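You operate a simulated robot arm through the tools that you are given. There is no shell and no other tool.

You are at the controls of a simulated two-armed robot. One attempt, no reset.

TASK
Pressure-test the white coupler to 2 bar and put it back.
Fine: clamp it in the test block, shut the red bleed knob and pump. Open the knob again and unclamp only at 0.0 bar. Set down upright: what you pick out.

It is judged by the outcome, as a careful person would: the job done as asked, and still so three seconds after it is handed in. It fails if anything else is knocked over, pushed out of place, dropped, spilled or broken.

THE ROBOT
Two 7-joint arms with two-finger parallel grippers on one trunk that stands fixed in place. Base frame: the origin is at the foot of the trunk, x ahead of it, y to its left, z up; the work surface is at about z = 0.88. Lengths are in m, angles in degrees, forces in N, time in s.
The left shoulder is at [0.11, 0.169, 1.461], the right one opposite. With the tool pointing down near the work surface each hand reaches from about 0.44 to 0.74 m from the base axis, measured 20 degrees to its own side. Payload 1.57 kg a hand.
The TCP of each hand is the grasp point between the finger pads, 0.03 m short of the fingertips. In the tool frame z runs along the fingers and y along their closing line. The gripper opens to 0.08 m. The fingers are 0.017 m wide and 0.012 m thick; the gripper's body (0.04 by 0.082 m) begins 0.08 m behind the TCP.
Orientation is that of the tool frame in the base frame, as [roll, pitch, yaw] about the fixed x, y, z axes, in that order (R = Rz(yaw) Ry(pitch) Rx(roll)). With the fingers straight down and closing along the base's y, the tool's x points along the base's -x, its y along +y and its z along -z.

THE INTERFACE
- The arms move only by the tool servo_tool. It takes "left_steps", "right_steps" or both (then of equal length, played together; a hand with none holds still); each is a list of rows, each a list of 6 numbers: the shift along the tool's x, y, z in m, then the turn, a rotation vector about the tool's x, y, z in degrees. In form: [[dx, dy, dz, wx, wy, wz], ...]. A call has 1 to 20 rows; each row shifts and turns the commanded pose from where the row before left it, along the tool's axes as they then stand. "left_jaw" and "right_jaw" are, for a hand that has rows, the finger opening in m, from 0 to 0.08, set as the call begins (left out, the last holds). Each row takes 0.2 s and may step no farther than 0.05 m and 8.6 degrees from the row before; otherwise, or with a gripper value out of range, the whole call is refused. A pose out of reach is approached as far as the arm can. The call stops where the force on the tool passes 40 N (or 10 N more than at its start, if that is more) or the arm is blocked; 0.2 s more then pass. The fingers move at their own pace (about 0.072 m/s each) and stop on an object; they squeeze with about 35 N. The grip force told is the motor's: it shows also when the fingers shut on nothing. Time passes only in rows, and 0.2 s behind the last, so rows that do not move let the fingers close. It gives the time, the measured TCP pose, the force on the tool (base axes), the opening and the grip force at its end, in the units of the frame above (readings bear some noise), with the torque about the TCP (base axes, N m) and any sound that the robot's microphone picked up.
- Cameras (640 x 400 px; columns grow to the right, rows downward): "scene" is now at [0.1629, -0.0055, 1.656]; the picture's right is [-0.06, -1.00, 0.00], its down [-0.68, 0.04, -0.73] and it looks along [0.73, -0.04, -0.68] (base axes); focal length 309 px, centre (320, 200). "left" rides on the left gripper at [0.072, 0.007, -0.122] in its tool frame; the picture's right is [-0.09, 1.00, 0.00], its down [-0.84, -0.08, -0.54] and it looks along [-0.54, -0.05, 0.84] (tool axes); focal length 238 px, centre (320, 200). "right" rides on the right gripper at [0.072, -0.007, -0.122] in its tool frame; the picture's right is [0.09, 1.00, 0.00], its down [-0.84, 0.08, -0.54] and it looks along [-0.54, 0.05, 0.84] (tool axes); focal length 238 px, centre (320, 200).
- get_image(camera): a new picture of that camera. No time passes.
- lift_body(by): slides the trunk up (or, below 0, down) by that many m; the arms and the scene camera ride with it, the base frame stays. It gives what a move gives, with no picture.
- turn_head(pan, tilt): turns the head with the scene camera to pan (to the left, within 86 degrees either way) and tilt (down, from -29 to 69), counted from straight ahead of the robot. It gives what a move gives.
- locate(camera, pixels): for up to 12 pixels [column, row] of the newest picture of that camera ("zoom" is the newest enlarged one), the place [x, y, z] in the base frame of the surface seen there, good to about 0.003 m. No time passes.
- inspect(camera, box): a new picture of the part [left, top, right, bottom] of that camera's present view, enlarged. No time passes.
- finish_job(): hands the job in; it is judged then, once.

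Leave the grippers open and the arms clear of the work at the hand-in unless told otherwise.

The tools are called as name(argument=value, ...) on one line, values as JSON. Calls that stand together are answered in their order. servo_tool: Moves the arms, as the interface text tells. Its arguments: {"type":"object","properties":{"left_steps":{"type":"array","items":{"type":"array","items":{"type":"number"}}},"left_jaw":{"type":"number"},"right_steps":{"type":"array","items":{"type":"array","items":{"type":"number"}}},"right_jaw":{"type":"number"}},"required":[]} The other tools are called the same way: lift_body (by) slides the trunk up or down; turn_head (pan, tilt) turns the head that bears the scene camera; get_image (camera) takes a picture; locate (camera, pixels) gives the place of the surface under pixels of a picture; inspect (camera, box) takes an enlarged picture of a part of a camera's view; finish_job () hands the job in.

At the start:

```text
time: 0.0
left_tcp_pos: [0.6284, 0.3331, 1.2043]
left_tool_rot: [180.0, 0.0, -180.0]
left_wrist_force: [0.9, -0.2, 0.5]
left_wrist_torque: [0.01, -0.01, 0.0]
left_finger_gap: 0.0799
left_grasp_force: 0.0
right_tcp_pos: [0.6673, -0.2433, 1.2037]
right_tool_rot: [-180.0, -0.1, 180.0]
right_wrist_force: [0.9, 0.3, -0.5]
right_wrist_torque: [-0.03, 0.03, 0.04]
right_finger_gap: 0.0797
right_grasp_force: 0.0
trunk travel left (down, up): [-0.775, 0.115]
head pan, tilt: [-3.4, 42.8]
```

scene: 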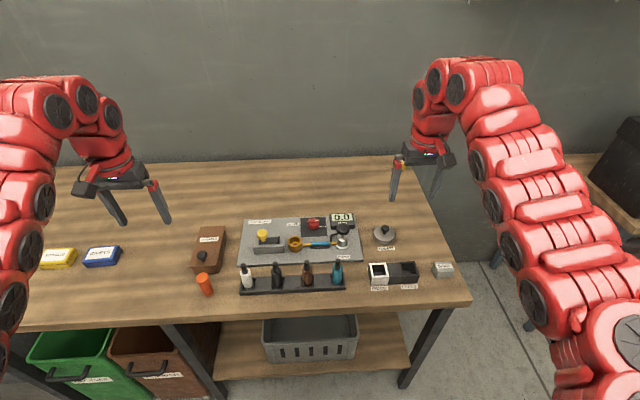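
right: 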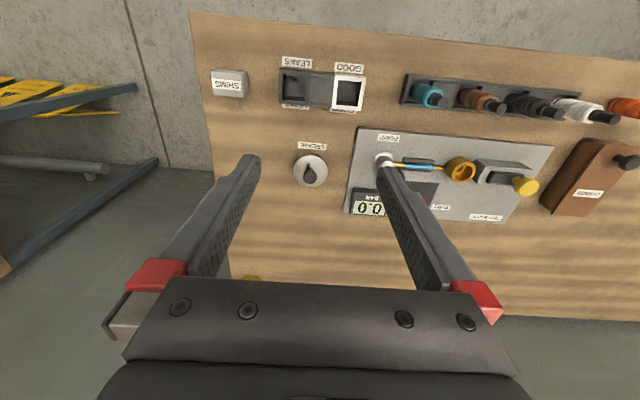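
left: 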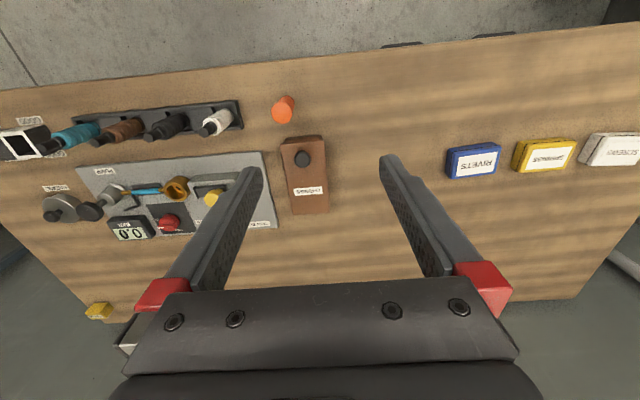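

I see a bench with a test plate, a rack of four couplers (white is leftmost in the scene view at about (246,277)), and a gauge. I'll take enlarged views of the plate and the rack first.

inspect(camera="scene", box=[220, 200, 380, 300])

inspect(camera="right", box=[340, 60, 640, 240])

inspect(camera="left", box=[0, 80, 340, 260])

```text
4.00 times, centred on (300, 250) of scene
```

zoom: 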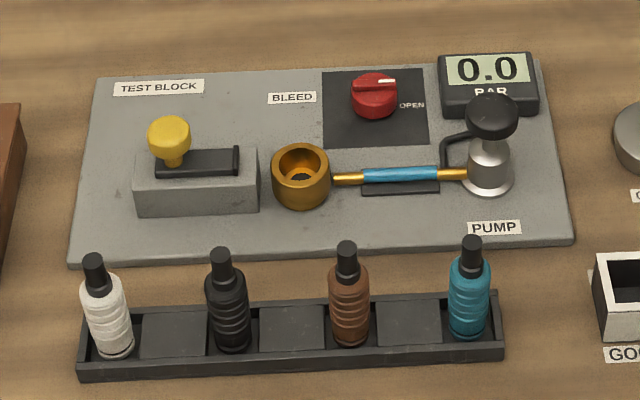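

```text
2.13 times, centred on (490, 150) of right
```

zoom: 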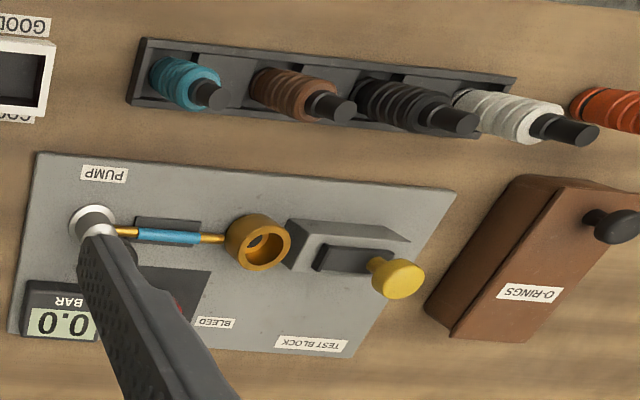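

```text
1.88 times, centred on (170, 170) of left
```

zoom: 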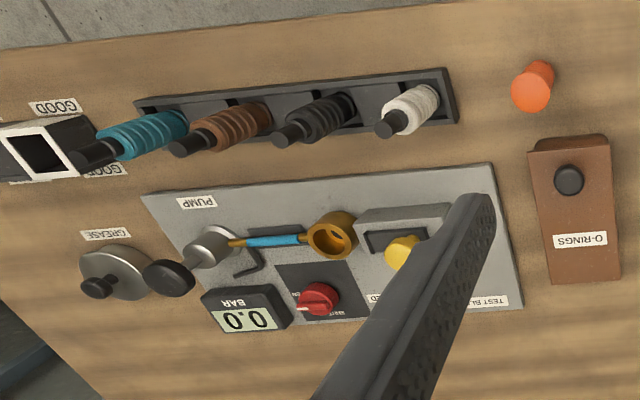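

The brass cup, the grey block with the yellow-knobbed slide, the red knob (white mark towards OPEN) and the pump with black knob show. I'll take more zoom on each and locate points.

inspect(camera="scene", box=[250, 222, 306, 257])

inspect(camera="scene", box=[296, 212, 360, 252])

inspect(camera="scene", box=[230, 255, 310, 305])

inspect(camera="scene", box=[170, 210, 250, 300])

```text
11.43 times, centred on (278, 240) of scene
```

zoom: 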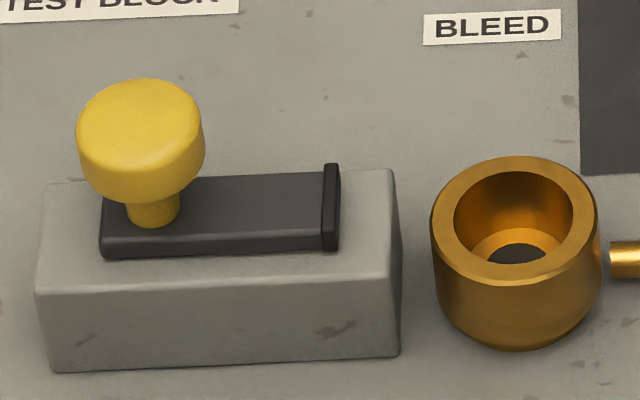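

```text
10.00 times, centred on (328, 232) of scene
```

zoom: 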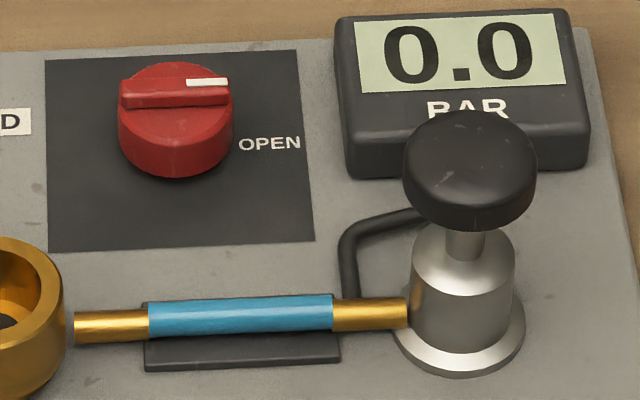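

```text
8.00 times, centred on (270, 280) of scene
```

zoom: 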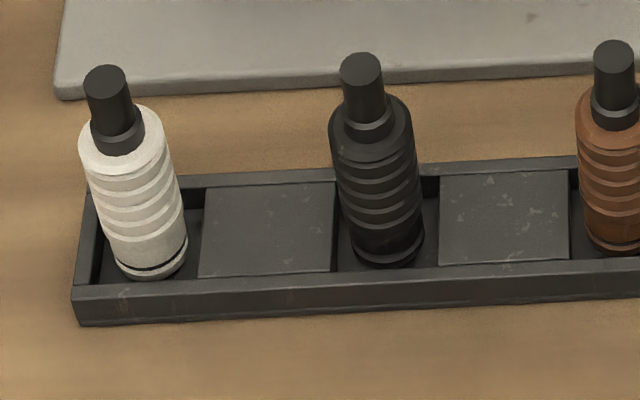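

```text
4.44 times, centred on (210, 255) of scene
```

zoom: 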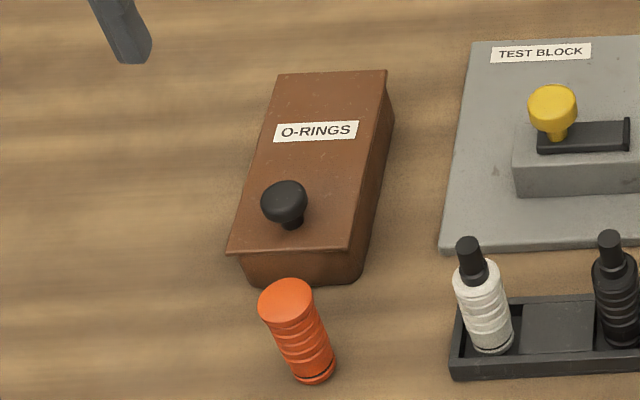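

Now I'll locate key points: zoom on white coupler first, then the others via the scene image.

inspect(camera="scene", box=[230, 255, 278, 299])

locate(camera="scene", pixels=[[262, 232], [254, 247], [284, 245], [295, 237], [295, 247], [313, 221], [342, 228], [342, 244], [320, 241], [244, 240], [350, 255], [300, 272]])

```text
9.09 times, centred on (254, 277) of scene
```

zoom: 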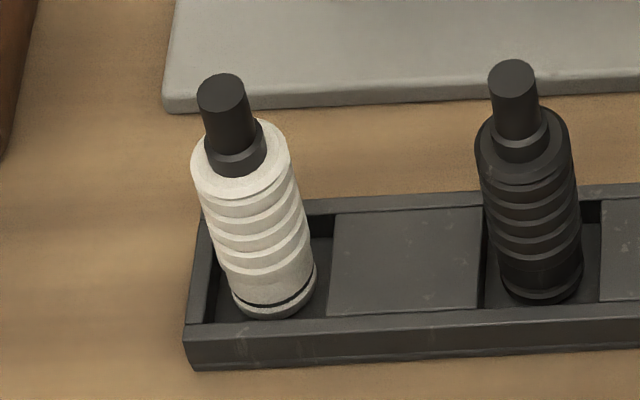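

```text
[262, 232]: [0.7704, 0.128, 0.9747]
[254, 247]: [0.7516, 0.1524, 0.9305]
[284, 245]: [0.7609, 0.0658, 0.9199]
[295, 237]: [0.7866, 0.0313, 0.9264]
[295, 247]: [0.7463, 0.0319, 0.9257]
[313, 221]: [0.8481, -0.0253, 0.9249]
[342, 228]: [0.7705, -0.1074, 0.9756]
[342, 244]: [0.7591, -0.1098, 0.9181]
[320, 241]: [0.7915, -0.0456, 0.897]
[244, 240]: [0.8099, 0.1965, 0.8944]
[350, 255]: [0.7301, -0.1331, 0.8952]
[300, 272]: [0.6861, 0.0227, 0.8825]
```

I'll locate points on the white coupler in this zoom: cap top (222,88), collar, shoulder, mid-body, O-ring, base, rack rim.

locate(camera="zoom", pixels=[[222, 88], [224, 120], [236, 160], [200, 175], [245, 188], [280, 150], [255, 230], [270, 295], [275, 312], [215, 300], [190, 335], [400, 260]])

inspect(camera="scene", box=[250, 222, 306, 257])

```text
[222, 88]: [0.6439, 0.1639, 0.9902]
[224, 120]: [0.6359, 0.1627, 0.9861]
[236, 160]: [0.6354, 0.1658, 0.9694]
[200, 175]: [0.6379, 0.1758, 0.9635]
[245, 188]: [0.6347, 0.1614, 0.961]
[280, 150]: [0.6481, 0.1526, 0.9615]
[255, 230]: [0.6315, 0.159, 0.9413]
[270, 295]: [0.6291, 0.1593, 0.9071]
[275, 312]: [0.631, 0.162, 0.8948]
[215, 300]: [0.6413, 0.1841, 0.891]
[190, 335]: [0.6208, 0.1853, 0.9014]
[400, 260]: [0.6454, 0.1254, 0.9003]
```

```text
11.43 times, centred on (278, 240) of scene
```

zoom: 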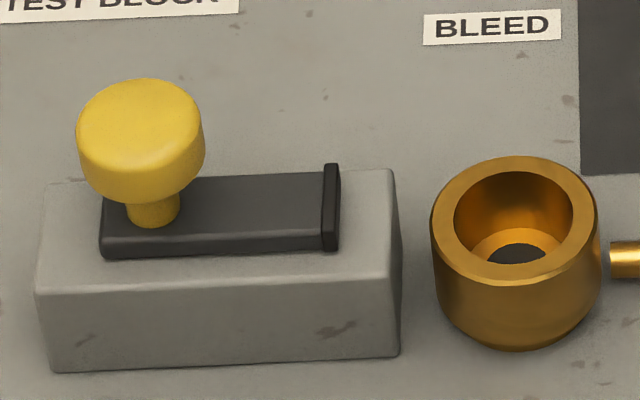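

I'll locate the cup rim, the slide, pad and yellow knob points.

locate(camera="zoom", pixels=[[436, 215], [594, 215], [515, 162], [515, 280], [455, 215], [572, 210], [518, 255], [495, 255], [470, 240], [560, 240], [515, 335], [515, 188]])

locate(camera="zoom", pixels=[[140, 110], [82, 140], [200, 140], [140, 180], [152, 215], [112, 240], [220, 200], [320, 210], [333, 175], [330, 245], [390, 180], [400, 330]])

```text
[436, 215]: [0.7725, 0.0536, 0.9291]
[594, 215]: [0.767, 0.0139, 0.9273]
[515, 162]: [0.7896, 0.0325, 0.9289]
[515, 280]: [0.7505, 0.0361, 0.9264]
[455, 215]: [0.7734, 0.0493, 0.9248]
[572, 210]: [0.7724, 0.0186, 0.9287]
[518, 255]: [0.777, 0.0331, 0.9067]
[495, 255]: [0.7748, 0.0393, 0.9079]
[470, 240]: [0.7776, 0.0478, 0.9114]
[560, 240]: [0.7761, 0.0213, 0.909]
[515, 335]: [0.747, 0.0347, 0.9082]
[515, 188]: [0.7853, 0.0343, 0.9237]
```

```text
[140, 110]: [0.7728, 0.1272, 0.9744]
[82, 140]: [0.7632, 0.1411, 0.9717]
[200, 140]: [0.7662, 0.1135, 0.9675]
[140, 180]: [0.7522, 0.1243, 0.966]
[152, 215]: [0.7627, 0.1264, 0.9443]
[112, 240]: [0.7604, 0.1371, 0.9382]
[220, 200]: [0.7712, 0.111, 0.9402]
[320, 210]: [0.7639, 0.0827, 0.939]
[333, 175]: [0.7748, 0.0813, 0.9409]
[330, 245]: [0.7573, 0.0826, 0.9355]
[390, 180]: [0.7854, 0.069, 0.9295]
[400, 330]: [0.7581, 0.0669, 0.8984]
```

Cup is at about (0.770, 0.034) with its rim at z≈0.928 and a bore of about 30 mm. The white coupler is at about (0.646, 0.164), body about 25 mm wide, base ≈0.887, top ≈0.990. The far items are at x≈0.77–0.85, which needs more reach, so I'll raise both hands 0.15 m first and then lower the trunk.

servo_tool(left_steps=[[0, 0, -0.03, 0, 0, 0], [0, 0, -0.04, 0, 0, 0], [0, 0, -0.04, 0, 0, 0], [0, 0, -0.03, 0, 0, 0]], right_steps=[[0, 0, -0.03, 0, 0, 0], [0, 0, -0.04, 0, 0, 0], [0, 0, -0.04, 0, 0, 0], [0, 0, -0.03, 0, 0, 0]])

```text
time: 1.0
left_tcp_pos: [0.6728, 0.3489, 1.2325]
left_tool_rot: [-180.0, 0.1, -179.9]
left_wrist_force: [-0.6, -0.9, 0.3]
left_wrist_torque: [-0.01, 0.02, -0.02]
left_finger_gap: 0.08
left_grasp_force: 0.0
left hand out of reach, approached as far as the arm can: row 1, 2, 3, 4
right_tcp_pos: [0.7012, -0.2503, 1.235]
right_tool_rot: [180.0, 0.2, -180.0]
right_wrist_force: [0.8, 0.2, -0.1]
right_wrist_torque: [-0.01, 0.01, 0.0]
right_finger_gap: 0.08
right_grasp_force: 0.1
right hand out of reach, approached as far as the arm can: row 1, 2, 3, 4
trunk travel left (down, up): [-0.775, 0.115]
head pan, tilt: [-3.4, 42.8]
```

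Raising is limited at this reach. Both hands are to the sides, clear of tall items, with the tips at about z 1.20, so lowering the trunk by 0.15 is safe.

lift_body(by=-0.15)

get_image(camera="scene")

```text
time: 2.8
left_tcp_pos: [0.6739, 0.3487, 1.082]
left_tool_rot: [179.9, 0.2, 179.9]
left_wrist_force: [-0.3, -0.3, 0.4]
left_wrist_torque: [0.0, 0.01, -0.01]
left_finger_gap: 0.0799
left_grasp_force: 0.0
right_tcp_pos: [0.7019, -0.2503, 1.0864]
right_tool_rot: [-180.0, 0.2, 180.0]
right_wrist_force: [0.5, 0.0, 0.4]
right_wrist_torque: [0.0, 0.02, -0.02]
right_finger_gap: 0.0801
right_grasp_force: 0.1
trunk travel left (down, up): [-0.625, 0.265]
head pan, tilt: [-3.4, 42.8]
```

```text
taken
```

scene: 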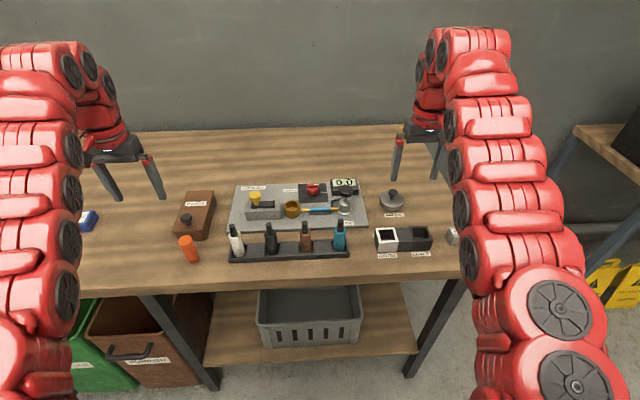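

Good. Now I'll move the right hand over towards the bleed knob and pump at z≈1.08, which clears the 0.976 pump knob, to view them with its camera.

servo_tool(right_steps=[[0, 0.045, 0, 0, 0, 0], [0, 0.045, 0, 0, 0, 0], [-0.01, 0.04, 0, 0, 0, 0], [-0.01, 0.03, 0, 0, 0, 0]])

get_image(camera="right")

```text
time: 3.8
left_tcp_pos: [0.6735, 0.3463, 1.0826]
left_tool_rot: [179.9, 0.2, -179.9]
left_wrist_force: [0.2, -0.2, 0.4]
left_wrist_torque: [0.06, 0.0, -0.02]
left_finger_gap: 0.08
left_grasp_force: 0.0
right_tcp_pos: [0.7096, -0.1221, 1.0808]
right_tool_rot: [179.9, 0.2, 179.9]
right_wrist_force: [0.8, -0.2, -0.9]
right_wrist_torque: [-0.04, 0.01, 0.0]
right_finger_gap: 0.0802
right_grasp_force: 0.0
right hand out of reach, approached as far as the arm can: row 1, 3, 4
trunk travel left (down, up): [-0.625, 0.265]
head pan, tilt: [-3.4, 42.8]
```

```text
taken
```

right: 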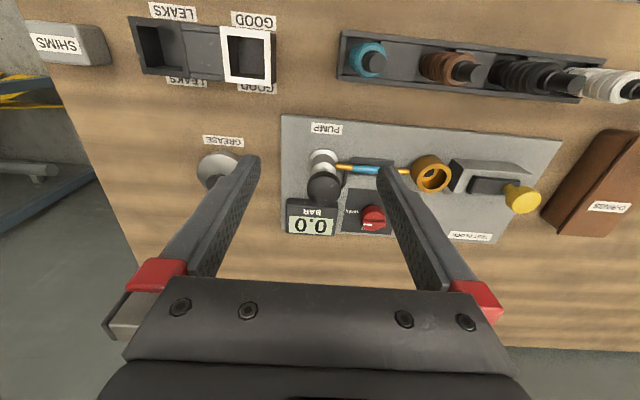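

The picture is upside down relative to the base. The right hand stopped short of its target, so I'll test reach forward with a slight descent (tips stay above 1.0).

servo_tool(right_steps=[[0, 0, 0.03, 0, 0, 0], [-0.03, 0.03, 0.01, 0, 0, 0], [-0.02, 0.02, 0, 0, 0, 0], [0, 0, 0, 0, 0, 0]])

```text
time: 4.8
left_tcp_pos: [0.674, 0.3469, 1.0827]
left_tool_rot: [180.0, 0.1, 180.0]
left_wrist_force: [0.1, 0.3, -0.1]
left_wrist_torque: [0.0, -0.05, 0.01]
left_finger_gap: 0.0799
left_grasp_force: 0.1
right_tcp_pos: [0.7161, -0.1133, 1.0468]
right_tool_rot: [179.9, 0.2, 179.9]
right_wrist_force: [-0.1, -0.6, 0.4]
right_wrist_torque: [0.0, -0.04, -0.01]
right_finger_gap: 0.08
right_grasp_force: 0.1
right hand out of reach, approached as far as the arm can: row 2, 3
trunk travel left (down, up): [-0.625, 0.265]
head pan, tilt: [-3.4, 42.8]
```

The right hand's tool-down reach is about 0.62 m from its shoulder, so I'll need to tilt the tools forward for the far items. First I'll look closely at the bleed knob and pump in the right camera.

inspect(camera="right", box=[280, 120, 440, 240])

inspect(camera="scene", box=[290, 172, 360, 216])

```text
3.33 times, centred on (360, 180) of right
```

zoom: 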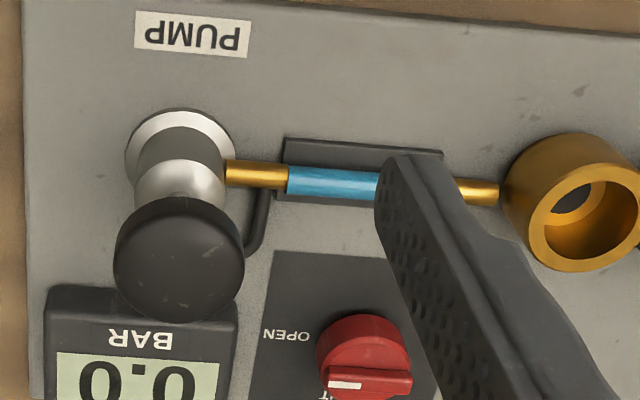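

```text
9.09 times, centred on (325, 194) of scene
```

zoom: 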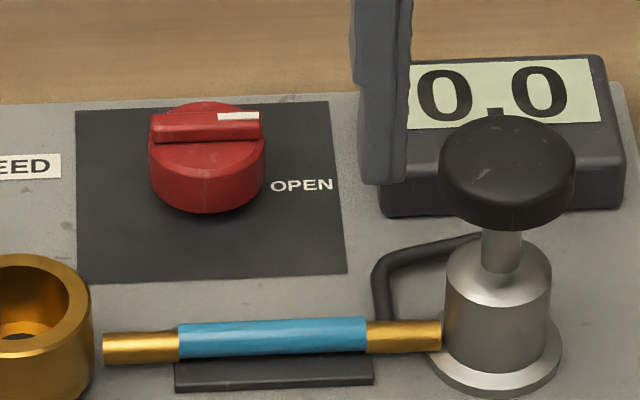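

There's a hint of a second label beyond the knob. Looking closer at it.

inspect(camera="right", box=[330, 195, 410, 245])

inspect(camera="left", box=[0, 120, 320, 320])

```text
8.00 times, centred on (370, 220) of right
```

zoom: 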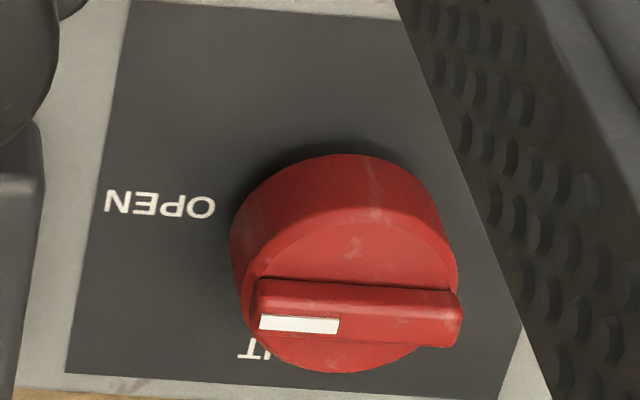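

```text
2.00 times, centred on (160, 220) of left
```

zoom: 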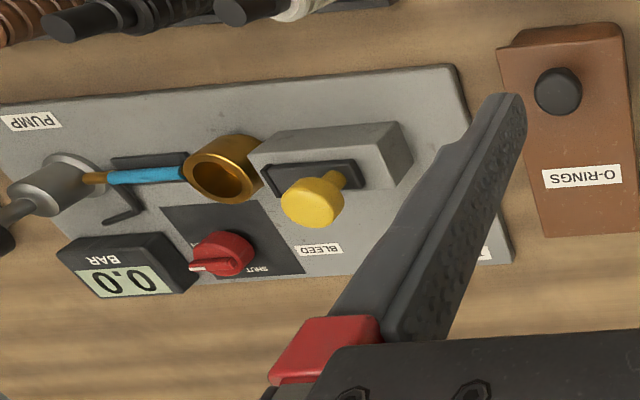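

SHUT is on the far (+x) side of the knob, so shutting means turning the mark from −y to +x, 90° counter-clockwise seen from above. I'll locate knob, pump and slide points more precisely in fresh zooms.

inspect(camera="scene", box=[290, 172, 360, 216])

locate(camera="zoom", pixels=[[207, 118], [155, 130], [258, 122], [205, 140], [205, 160], [152, 165], [262, 165], [206, 205], [508, 150], [445, 175], [572, 165], [508, 195]])

locate(camera="zoom", pixels=[[508, 215], [480, 250], [500, 245], [520, 250], [447, 310], [550, 300], [497, 340], [497, 375], [480, 190], [400, 130], [600, 130], [300, 240]])

```text
9.09 times, centred on (325, 194) of scene
```

zoom: 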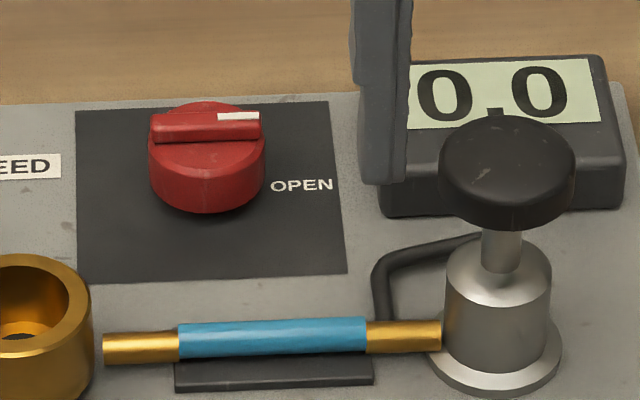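

```text
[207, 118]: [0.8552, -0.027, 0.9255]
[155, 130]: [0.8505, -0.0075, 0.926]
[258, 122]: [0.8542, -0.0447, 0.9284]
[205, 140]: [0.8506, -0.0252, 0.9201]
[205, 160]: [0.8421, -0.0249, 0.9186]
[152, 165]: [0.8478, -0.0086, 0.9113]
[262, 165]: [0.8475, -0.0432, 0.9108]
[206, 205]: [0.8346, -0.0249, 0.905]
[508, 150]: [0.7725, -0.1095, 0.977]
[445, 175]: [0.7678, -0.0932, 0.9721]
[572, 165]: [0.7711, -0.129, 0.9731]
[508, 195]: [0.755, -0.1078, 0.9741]
```

```text
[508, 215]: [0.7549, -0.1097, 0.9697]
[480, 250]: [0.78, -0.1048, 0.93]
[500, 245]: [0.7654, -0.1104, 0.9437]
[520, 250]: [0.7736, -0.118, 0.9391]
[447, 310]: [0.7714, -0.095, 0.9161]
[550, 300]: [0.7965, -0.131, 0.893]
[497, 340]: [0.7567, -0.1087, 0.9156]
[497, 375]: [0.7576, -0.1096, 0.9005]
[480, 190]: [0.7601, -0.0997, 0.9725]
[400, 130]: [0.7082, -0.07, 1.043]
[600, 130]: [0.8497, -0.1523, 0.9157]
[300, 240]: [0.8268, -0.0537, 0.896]
```

The bleed knob is about 37 mm wide, centred at (0.851, −0.026), disc top z≈0.919. The pump knob is centred at (0.770, −0.110), top z≈0.977. I'll look at the hands to see the camera body and bracket shape for clearance.

inspect(camera="scene", box=[370, 90, 480, 200])

inspect(camera="scene", box=[60, 120, 190, 210])

```text
3.64 times, centred on (425, 145) of scene
```

zoom: 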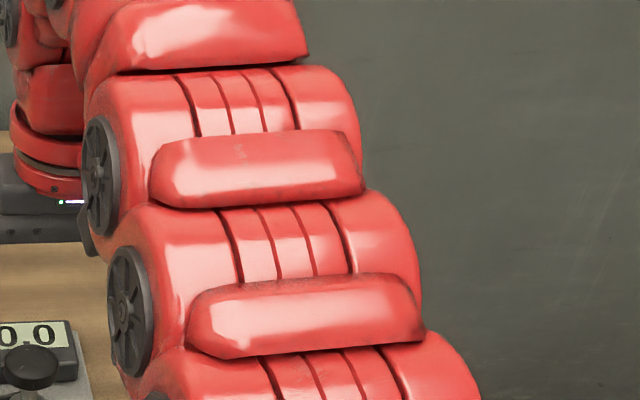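

```text
4.44 times, centred on (125, 165) of scene
```

zoom: 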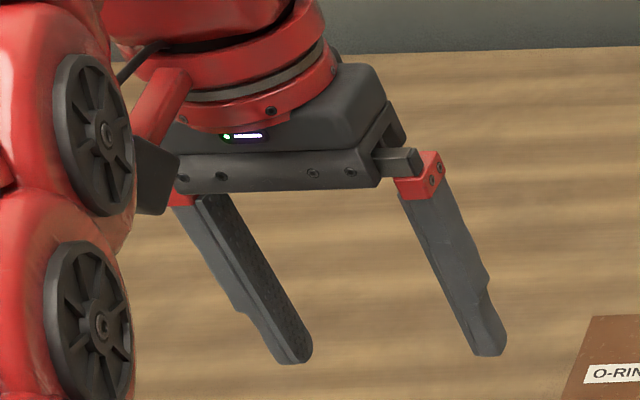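

There is a housing near the hand's camera, to be kept clear. Now I'll move the left hand over the white coupler at z≈1.07 (tips at 1.04, coupler top 0.99) and tilt it 15° forward.

servo_tool(left_steps=[[0.007, -0.046, 0.0025, 0, 0, 0], [0.007, -0.046, 0.0025, 0, 0, 0], [0.007, -0.046, 0.0025, 0, 0, 0], [0.007, -0.045, 0.0025, 0, 0, 0], [0, 0, 0, 0, -7.5, 0], [0, 0, 0, 0, -7.5, 0], [0, 0, 0, 0, 0, 0]], left_jaw=0.06)

get_image(camera="left")

get_image(camera="scene")

```text
time: 6.3
left_tcp_pos: [0.6524, 0.1672, 1.0586]
left_tool_rot: [180.0, 7.5, -180.0]
left_wrist_force: [0.3, 0.0, 0.0]
left_wrist_torque: [-0.01, 0.02, 0.03]
left_finger_gap: 0.06
left_grasp_force: 0.1
left hand out of reach, approached as far as the arm can: row 1, 2, 3, 6
right_tcp_pos: [0.7169, -0.1117, 1.0475]
right_tool_rot: [180.0, 0.1, -180.0]
right_wrist_force: [0.0, -0.9, -0.2]
right_wrist_torque: [-0.02, -0.01, -0.01]
right_finger_gap: 0.0801
right_grasp_force: 0.1
trunk travel left (down, up): [-0.625, 0.265]
head pan, tilt: [-3.4, 42.8]
```

```text
taken
```

left: 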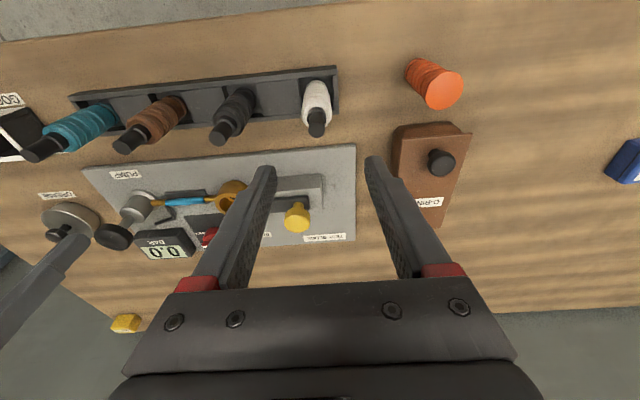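

```text
taken
```

scene: 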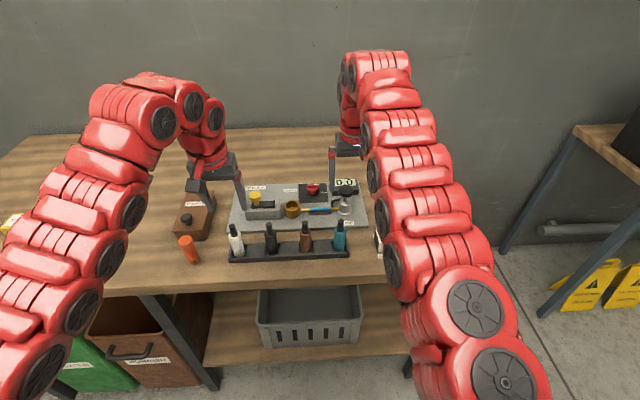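

The tilt stopped at 7.5° and the hand is 14 mm low. I'll check the coupler and slide in the left camera before adjusting.

inspect(camera="left", box=[200, 60, 360, 160])

inspect(camera="scene", box=[215, 210, 285, 266])

```text
4.00 times, centred on (280, 110) of left
```

zoom: 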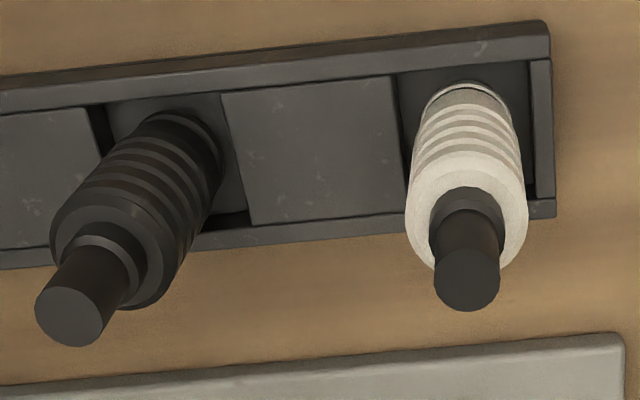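

```text
7.14 times, centred on (250, 238) of scene
```

zoom: 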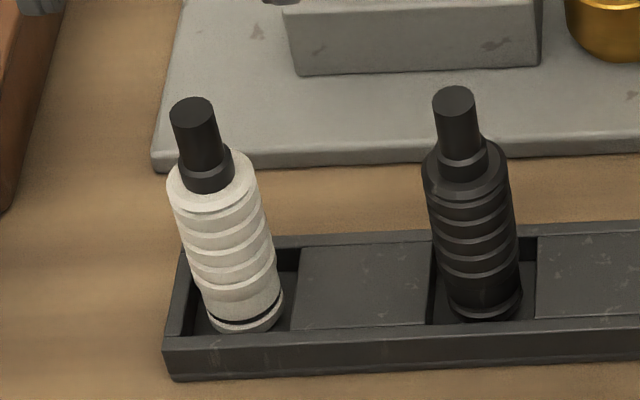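

I'll locate the white coupler's stem, shoulder and base, and the pocket, in this zoom.

locate(camera="zoom", pixels=[[192, 108], [210, 180], [172, 195], [256, 178], [190, 205], [225, 205], [240, 290], [272, 285], [208, 300], [245, 328], [195, 325], [293, 300]])

inspect(camera="left", box=[280, 70, 350, 142])

```text
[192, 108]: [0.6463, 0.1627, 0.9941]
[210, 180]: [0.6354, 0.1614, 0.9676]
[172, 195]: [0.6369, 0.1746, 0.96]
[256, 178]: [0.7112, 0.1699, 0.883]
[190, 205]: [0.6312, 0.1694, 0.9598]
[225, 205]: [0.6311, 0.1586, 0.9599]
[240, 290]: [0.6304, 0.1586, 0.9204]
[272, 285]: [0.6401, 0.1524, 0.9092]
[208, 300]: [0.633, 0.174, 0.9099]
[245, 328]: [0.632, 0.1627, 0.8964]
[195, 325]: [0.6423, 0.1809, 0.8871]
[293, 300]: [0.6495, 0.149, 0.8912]
```

```text
5.56 times, centred on (315, 106) of left
```

zoom: 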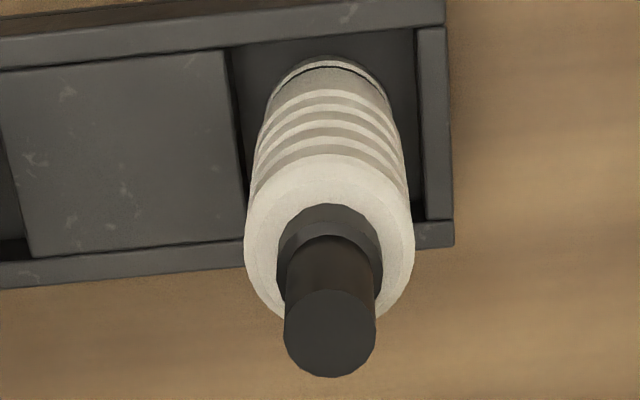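

The coupler axis is at about (0.6445, 0.163), base ≈0.888, top ≈0.993. I'll bring the left hand down 3 cm, centre it over the coupler (tips ~0.99, stem between open fingers) and check what pose is really commanded.

servo_tool(left_steps=[[0.006, -0.002, 0.0145, 0, 0, 0], [0.006, -0.002, 0.0145, 0, 0, 0], [0, 0, 0, 0, 0, 0]])

```text
time: 7.2
left_tcp_pos: [0.6514, 0.1656, 1.0597]
left_tool_rot: [179.9, 7.6, -179.9]
left_wrist_force: [0.3, 0.9, -0.6]
left_wrist_torque: [0.06, 0.0, 0.0]
left_finger_gap: 0.0602
left_grasp_force: 0.0
left hand out of reach, approached as far as the arm can: row 1, 2
right_tcp_pos: [0.716, -0.1108, 1.0484]
right_tool_rot: [-180.0, 0.1, -180.0]
right_wrist_force: [0.2, 0.0, -0.3]
right_wrist_torque: [0.01, 0.0, 0.0]
right_finger_gap: 0.0803
right_grasp_force: 0.0
trunk travel left (down, up): [-0.625, 0.265]
head pan, tilt: [-3.4, 42.8]
```

The 15° tilt seems not to be reachable this close in. I'll turn the head to see how the left arm is folded.

turn_head(pan=35, tilt=20)

get_image(camera="scene")

```text
time: 8.2
left_tcp_pos: [0.651, 0.1658, 1.0591]
left_tool_rot: [-180.0, 7.6, 180.0]
left_wrist_force: [-0.4, 0.9, 0.2]
left_wrist_torque: [-0.02, -0.03, 0.01]
left_finger_gap: 0.06
left_grasp_force: 0.0
right_tcp_pos: [0.7164, -0.112, 1.0481]
right_tool_rot: [-179.9, 0.2, -179.9]
right_wrist_force: [0.3, -0.3, -0.2]
right_wrist_torque: [-0.03, -0.03, 0.02]
right_finger_gap: 0.0802
right_grasp_force: 0.0
trunk travel left (down, up): [-0.625, 0.265]
head pan, tilt: [35.0, 20.0]
```

```text
taken
```

scene: 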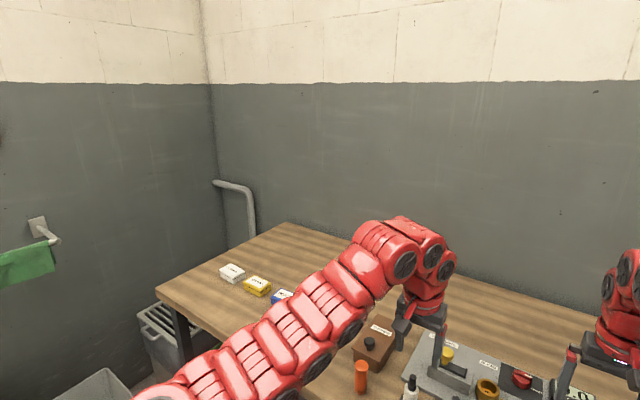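

locate(camera="scene", pixels=[[440, 262], [405, 240], [370, 260], [330, 295], [270, 345], [220, 375], [425, 295], [405, 330], [425, 322], [160, 395], [635, 290], [605, 350]])

```text
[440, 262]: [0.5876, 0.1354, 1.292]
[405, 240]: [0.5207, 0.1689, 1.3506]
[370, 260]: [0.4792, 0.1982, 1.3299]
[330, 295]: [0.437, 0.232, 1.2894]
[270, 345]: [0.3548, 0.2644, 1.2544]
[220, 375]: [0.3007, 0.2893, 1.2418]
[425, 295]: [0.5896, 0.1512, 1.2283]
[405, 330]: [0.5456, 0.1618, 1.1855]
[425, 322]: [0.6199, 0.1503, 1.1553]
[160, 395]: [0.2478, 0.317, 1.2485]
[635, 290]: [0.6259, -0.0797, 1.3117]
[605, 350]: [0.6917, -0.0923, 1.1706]
```

I'll undo part of the commanded tilt (turn back 7.5°) to learn what the commanded pose is.

servo_tool(left_steps=[[0, 0, 0, 0, 7.5, 0], [0, 0, 0, 0, 0, 0]])

```text
time: 8.8
left_tcp_pos: [0.6508, 0.1676, 1.0587]
left_tool_rot: [-179.8, 0.2, 180.0]
left_wrist_force: [-0.5, -0.5, -0.1]
left_wrist_torque: [0.0, -0.02, -0.02]
left_finger_gap: 0.0602
left_grasp_force: 0.1
right_tcp_pos: [0.7152, -0.1113, 1.048]
right_tool_rot: [180.0, 0.2, -180.0]
right_wrist_force: [-0.7, -0.2, 0.6]
right_wrist_torque: [0.0, 0.01, -0.02]
right_finger_gap: 0.0798
right_grasp_force: 0.1
trunk travel left (down, up): [-0.625, 0.265]
head pan, tilt: [35.0, 20.0]
```

The command follows the last reached pose. Now with zero tilt I'll try the small descent again.

servo_tool(left_steps=[[0.003, -0.002, 0.014, 0, 0, 0], [0.003, -0.002, 0.014, 0, 0, 0], [0, 0, 0, 0, 0, 0]])

```text
time: 9.6
left_tcp_pos: [0.6458, 0.162, 1.0321]
left_tool_rot: [-180.0, 0.2, 180.0]
left_wrist_force: [-0.9, 0.4, 0.8]
left_wrist_torque: [-0.03, 0.05, 0.0]
left_finger_gap: 0.06
left_grasp_force: 0.2
right_tcp_pos: [0.7166, -0.1126, 1.0476]
right_tool_rot: [-180.0, 0.2, -180.0]
right_wrist_force: [-0.7, -0.2, -0.6]
right_wrist_torque: [-0.02, -0.02, -0.01]
right_finger_gap: 0.0801
right_grasp_force: 0.1
trunk travel left (down, up): [-0.625, 0.265]
head pan, tilt: [35.0, 20.0]
```

Works untilted. Now I'll test tilting here in small steps.

servo_tool(left_steps=[[0, 0, 0, 0, -4, 0], [0, 0, 0, 0, -4, 0], [0, 0, 0, 0, -4, 0], [0, 0, 0, 0, -3, 0], [0, 0, 0, 0, 0, 0]])

```text
time: 10.8
left_tcp_pos: [0.6457, 0.1617, 1.0322]
left_tool_rot: [180.0, 4.0, 180.0]
left_wrist_force: [0.6, 0.2, 0.1]
left_wrist_torque: [0.02, -0.05, 0.0]
left_finger_gap: 0.06
left_grasp_force: 0.0
left hand out of reach, approached as far as the arm can: row 2, 3, 4
right_tcp_pos: [0.716, -0.1118, 1.0489]
right_tool_rot: [-179.9, 0.2, -180.0]
right_wrist_force: [-0.1, -0.2, -0.6]
right_wrist_torque: [0.01, 0.01, -0.02]
right_finger_gap: 0.0798
right_grasp_force: 0.1
trunk travel left (down, up): [-0.625, 0.265]
head pan, tilt: [35.0, 20.0]
```

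Tilt is limited when close in at this trunk height. I'll raise the trunk by 0.15 again (hands ride up, safe) and test the tilted approach from there.

lift_body(by=0.15)

servo_tool(left_steps=[[0, 0, 0.04, 0, 0, 0], [0, 0, 0.04, 0, 0, 0], [0, 0, 0.04, 0, 0, 0], [0, 0, 0, 0, -4, 0], [0, 0, 0, 0, -4, 0], [0, 0, 0, 0, -4, 0], [0, 0, 0, 0, -4, 0], [0, 0, 0, 0, 0, 0]])

```text
time: 12.6
left_tcp_pos: [0.6452, 0.1617, 1.1817]
left_tool_rot: [-179.9, 4.1, -180.0]
left_wrist_force: [-0.3, -0.1, -0.4]
left_wrist_torque: [0.01, 0.01, 0.01]
left_finger_gap: 0.0601
left_grasp_force: 0.1
right_tcp_pos: [0.7163, -0.1119, 1.1979]
right_tool_rot: [-180.0, 0.2, 179.9]
right_wrist_force: [0.0, -0.3, -0.6]
right_wrist_torque: [-0.02, 0.03, 0.01]
right_finger_gap: 0.08
right_grasp_force: 0.0
trunk travel left (down, up): [-0.775, 0.115]
head pan, tilt: [35.0, 20.0]
```

```text
time: 14.3
left_tcp_pos: [0.6665, 0.1713, 1.0531]
left_tool_rot: [-179.9, 20.1, 180.0]
left_wrist_force: [0.3, -0.8, 0.0]
left_wrist_torque: [0.0, 0.01, 0.0]
left_finger_gap: 0.06
left_grasp_force: 0.1
left hand out of reach, approached as far as the arm can: row 1, 4
right_tcp_pos: [0.7165, -0.1113, 1.1964]
right_tool_rot: [180.0, 0.2, -180.0]
right_wrist_force: [-1.1, -0.1, -0.8]
right_wrist_torque: [0.0, 0.01, -0.02]
right_finger_gap: 0.0799
right_grasp_force: 0.1
trunk travel left (down, up): [-0.775, 0.115]
head pan, tilt: [35.0, 20.0]
```

With the higher trunk a 20° tilt is reachable. Now I'll test the right hand the same way: down to z≈1.06 with 20° tilt, then forward above the pump.

servo_tool(right_steps=[[0, 0, 0.035, 0, 0, 0], [0, 0, 0.035, 0, 0, 0], [0, 0, 0.035, 0, -5, 0], [0, 0, 0.03, 0, -5, 0], [0, 0, 0, 0, -5, 0], [0, 0, 0, 0, -5, 0], [-0.017, 0, 0.006, 0, 0, 0], [-0.017, 0, 0.006, 0, 0, 0], [-0.017, 0, 0.006, 0, 0, 0], [0, 0, 0, 0, 0, 0]])

```text
time: 16.6
left_tcp_pos: [0.6658, 0.1724, 1.0528]
left_tool_rot: [-179.9, 20.1, -179.9]
left_wrist_force: [0.5, -0.3, 0.1]
left_wrist_torque: [-0.04, -0.01, -0.01]
left_finger_gap: 0.06
left_grasp_force: 0.2
right_tcp_pos: [0.7848, -0.1103, 1.0622]
right_tool_rot: [-179.9, 20.1, 179.9]
right_wrist_force: [0.2, 0.2, 0.3]
right_wrist_torque: [-0.02, 0.05, 0.02]
right_finger_gap: 0.0802
right_grasp_force: 0.0
right hand out of reach, approached as far as the arm can: row 6
trunk travel left (down, up): [-0.775, 0.115]
head pan, tilt: [35.0, 20.0]
```

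The right hand reaches (0.785, −0.110) with 20° tilt, so this trunk height works. Before picking anything I'll check that the left hand can reach above the cup with the same tilt (tips stay ≥1.0, above the yellow knob's 0.975), and turn the head back.

servo_tool(left_steps=[[-0.0227, -0.0345, 0.0136, 0, 0, 0], [-0.0227, -0.0345, 0.0136, 0, 0, 0], [-0.0227, -0.0345, 0.0136, 0, 0, 0], [-0.0227, -0.0345, 0.0136, 0, 0, 0], [0, 0, 0, 0, 0, 0]])

turn_head(pan=0, tilt=45)

get_image(camera="scene")

get_image(camera="left")

get_image(camera="right")

```text
time: 17.8
left_tcp_pos: [0.7702, 0.0344, 1.0349]
left_tool_rot: [-179.9, 20.1, -180.0]
left_wrist_force: [0.2, 0.9, 0.6]
left_wrist_torque: [-0.02, 0.02, 0.02]
left_finger_gap: 0.0601
left_grasp_force: 0.1
right_tcp_pos: [0.7853, -0.11, 1.063]
right_tool_rot: [-180.0, 20.1, -179.9]
right_wrist_force: [-0.2, 0.3, 0.7]
right_wrist_torque: [-0.02, 0.01, -0.03]
right_finger_gap: 0.08
right_grasp_force: 0.1
trunk travel left (down, up): [-0.775, 0.115]
head pan, tilt: [35.0, 20.0]
```

```text
time: 18.8
left_tcp_pos: [0.7713, 0.0346, 1.0338]
left_tool_rot: [180.0, 20.0, 180.0]
left_wrist_force: [0.4, -0.5, -0.9]
left_wrist_torque: [0.02, -0.02, -0.01]
left_finger_gap: 0.06
left_grasp_force: 0.0
right_tcp_pos: [0.7861, -0.1109, 1.0628]
right_tool_rot: [-179.9, 20.2, 180.0]
right_wrist_force: [-0.2, -0.2, 0.0]
right_wrist_torque: [0.0, 0.0, 0.02]
right_finger_gap: 0.0799
right_grasp_force: 0.1
trunk travel left (down, up): [-0.775, 0.115]
head pan, tilt: [0.0, 45.0]
```

```text
taken
```

scene: 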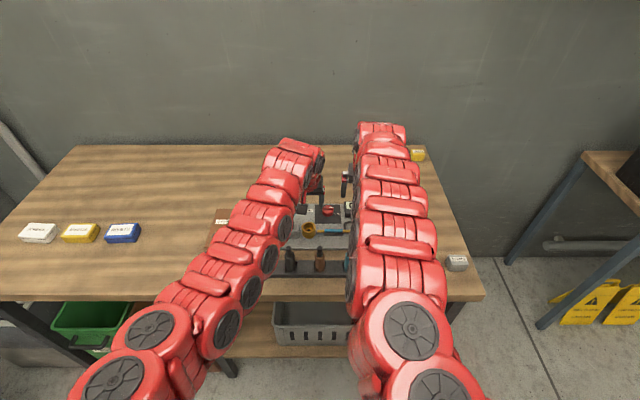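

```text
taken
```

left: 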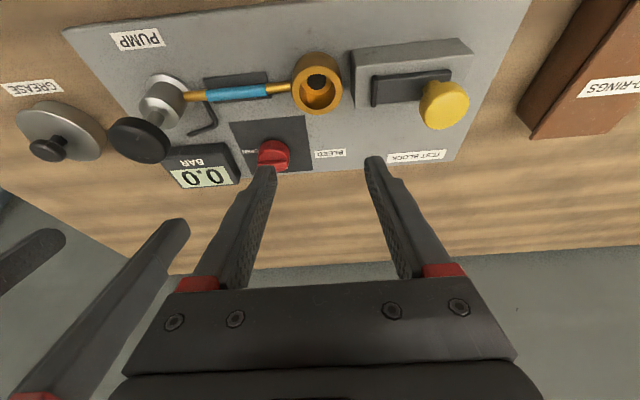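

```text
taken
```

right: 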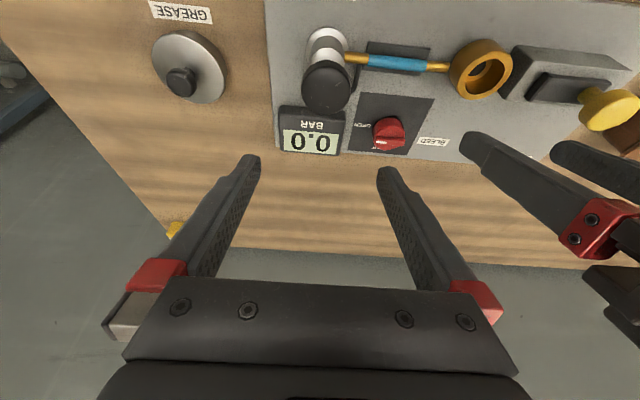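

Both reach. I'll locate cup, slide and knob points from the left camera, and test the left hand down to TCP z≈0.975 over the cup (tips ≈0.947, still above the rim at 0.928).

inspect(camera="left", box=[220, 20, 500, 195])

servo_tool(left_steps=[[0.0102, 0, 0.0282, 0, 0, 0], [0.0102, 0, 0.0282, 0, 0, 0], [0, 0, 0, 0, 0, 0]])

```text
2.29 times, centred on (360, 108) of left
```

zoom: 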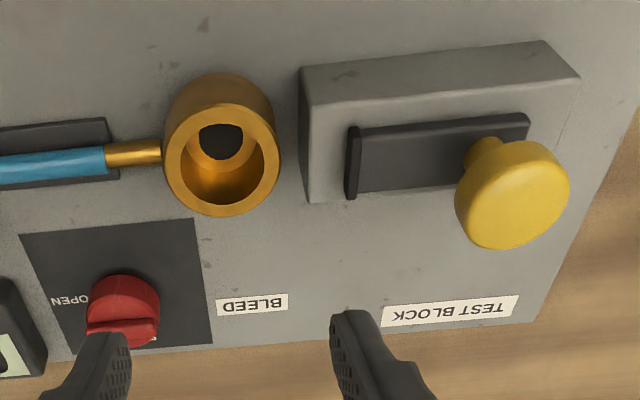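

```text
time: 19.6
left_tcp_pos: [0.772, 0.033, 0.9734]
left_tool_rot: [-179.9, 20.1, 180.0]
left_wrist_force: [0.3, -0.6, -0.1]
left_wrist_torque: [0.04, 0.01, 0.0]
left_finger_gap: 0.0601
left_grasp_force: 0.0
right_tcp_pos: [0.7846, -0.1099, 1.063]
right_tool_rot: [-180.0, 20.1, -179.9]
right_wrist_force: [-0.6, -0.2, 0.1]
right_wrist_torque: [0.0, 0.0, -0.02]
right_finger_gap: 0.0798
right_grasp_force: 0.1
trunk travel left (down, up): [-0.775, 0.115]
head pan, tilt: [0.0, 45.0]
```

It reaches. Here I'll view the cup from the left camera for alignment.

get_image(camera="left")

inspect(camera="left", box=[240, 60, 440, 220])

```text
taken
```

left: 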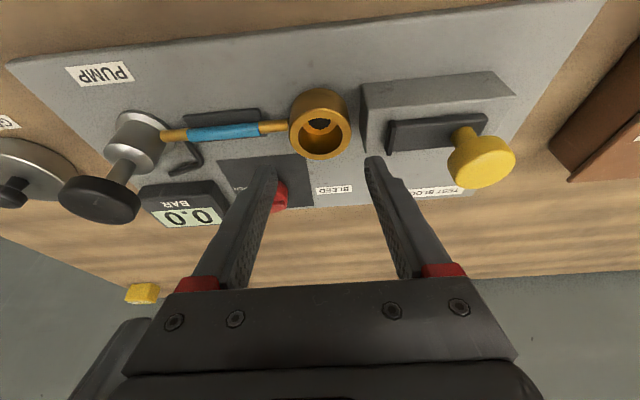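

```text
2.50 times, centred on (340, 140) of left
```

zoom: 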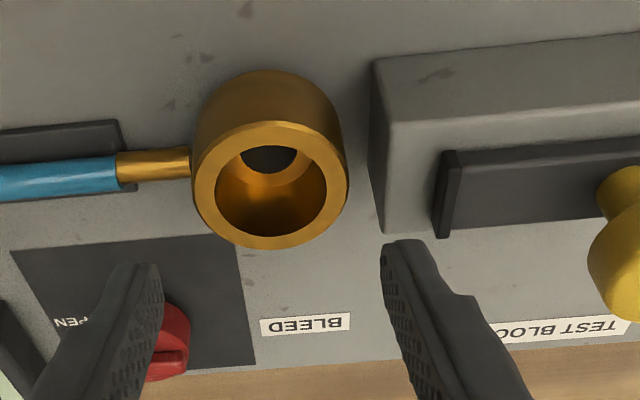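

locate(camera="zoom", pixels=[[198, 190], [343, 185], [270, 130], [272, 243], [206, 192], [336, 186], [272, 215], [265, 158], [265, 180], [445, 200], [500, 180], [640, 230]])

locate(camera="left", pixels=[[481, 160], [455, 165], [510, 155], [490, 180], [478, 140], [430, 130], [470, 128], [393, 140], [280, 195], [105, 195], [330, 150], [318, 125]])

```text
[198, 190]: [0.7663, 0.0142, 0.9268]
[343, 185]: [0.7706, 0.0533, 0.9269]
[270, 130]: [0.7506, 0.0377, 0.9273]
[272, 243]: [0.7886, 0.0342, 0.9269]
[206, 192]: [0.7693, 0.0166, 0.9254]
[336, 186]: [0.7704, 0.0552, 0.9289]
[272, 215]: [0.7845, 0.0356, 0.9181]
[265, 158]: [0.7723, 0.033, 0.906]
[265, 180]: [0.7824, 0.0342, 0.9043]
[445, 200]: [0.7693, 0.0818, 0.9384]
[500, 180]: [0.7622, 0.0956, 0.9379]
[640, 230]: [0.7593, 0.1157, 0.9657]
```

```text
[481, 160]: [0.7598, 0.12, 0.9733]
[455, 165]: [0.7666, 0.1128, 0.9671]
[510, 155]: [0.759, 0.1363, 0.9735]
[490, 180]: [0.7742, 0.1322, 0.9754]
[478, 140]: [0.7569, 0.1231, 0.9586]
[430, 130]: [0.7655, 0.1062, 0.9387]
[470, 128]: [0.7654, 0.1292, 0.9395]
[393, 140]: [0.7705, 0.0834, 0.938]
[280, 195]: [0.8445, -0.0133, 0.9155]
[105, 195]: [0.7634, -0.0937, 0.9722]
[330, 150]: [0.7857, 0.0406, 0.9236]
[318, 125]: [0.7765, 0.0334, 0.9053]
```

The cup centre is (0.7697, 0.0343), rim 0.927, floor ≈0.905. Now I'll lift the left hand and hover over the white coupler at TCP z≈1.06, tilt 20°, jaw 0.055.

servo_tool(left_steps=[[-0.0149, 0, -0.0409, 0, 0, 0], [-0.0149, 0, -0.0409, 0, 0, 0], [0.03, 0.0325, -0.0109, 0, 0, 0], [0.03, 0.0325, -0.0109, 0, 0, 0], [0.03, 0.0325, -0.0109, 0, 0, 0], [0.03, 0.0325, -0.0109, 0, 0, 0], [0, 0, 0, 0, 0, 0]], left_jaw=0.055)

get_image(camera="left")

get_image(camera="scene")

```text
time: 21.2
left_tcp_pos: [0.6429, 0.1653, 1.0598]
left_tool_rot: [-179.9, 20.0, 180.0]
left_wrist_force: [0.5, 0.2, 0.2]
left_wrist_torque: [0.01, 0.01, 0.02]
left_finger_gap: 0.0552
left_grasp_force: 0.0
right_tcp_pos: [0.7849, -0.1109, 1.0618]
right_tool_rot: [-179.9, 20.2, -180.0]
right_wrist_force: [-0.7, -0.4, 0.1]
right_wrist_torque: [-0.03, 0.04, 0.0]
right_finger_gap: 0.0802
right_grasp_force: 0.1
trunk travel left (down, up): [-0.775, 0.115]
head pan, tilt: [0.0, 45.0]
```

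```text
taken
```

left: 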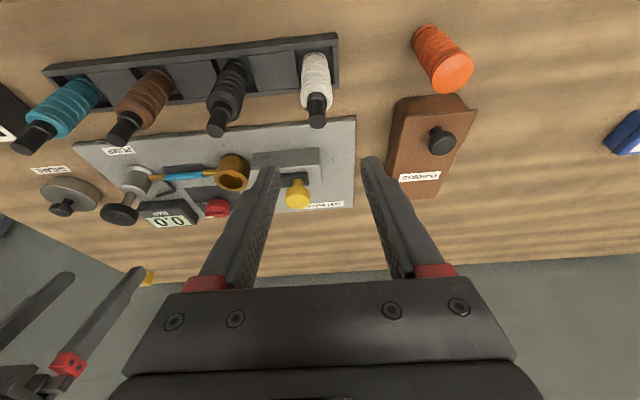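

```text
taken
```

scene: 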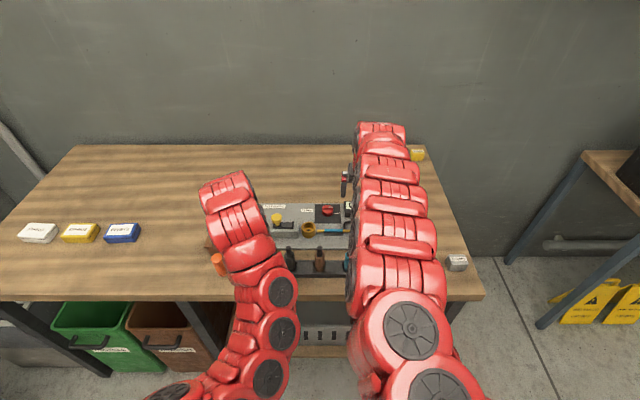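

I'll locate the O-rings box edge and the coupler tops in this view.

locate(camera="left", pixels=[[400, 104], [392, 150], [440, 140], [450, 72], [415, 40], [317, 120], [315, 98], [303, 80], [328, 80], [218, 128], [334, 60], [230, 108]])

inspect(camera="left", box=[280, 40, 350, 135])

```text
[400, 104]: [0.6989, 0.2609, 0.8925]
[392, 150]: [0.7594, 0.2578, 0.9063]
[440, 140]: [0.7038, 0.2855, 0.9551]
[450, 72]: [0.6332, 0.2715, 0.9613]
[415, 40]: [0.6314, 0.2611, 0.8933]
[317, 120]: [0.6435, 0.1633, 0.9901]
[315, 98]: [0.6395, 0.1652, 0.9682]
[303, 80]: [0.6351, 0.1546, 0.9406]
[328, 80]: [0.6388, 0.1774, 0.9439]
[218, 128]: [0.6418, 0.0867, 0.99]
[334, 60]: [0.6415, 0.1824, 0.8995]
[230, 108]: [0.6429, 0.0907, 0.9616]
```

```text
4.21 times, centred on (315, 88) of left
```

zoom: 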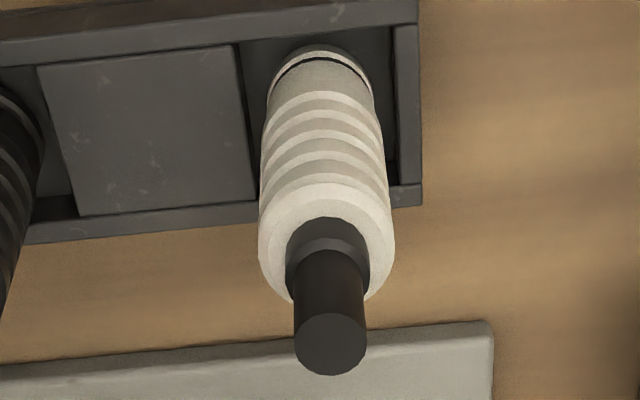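

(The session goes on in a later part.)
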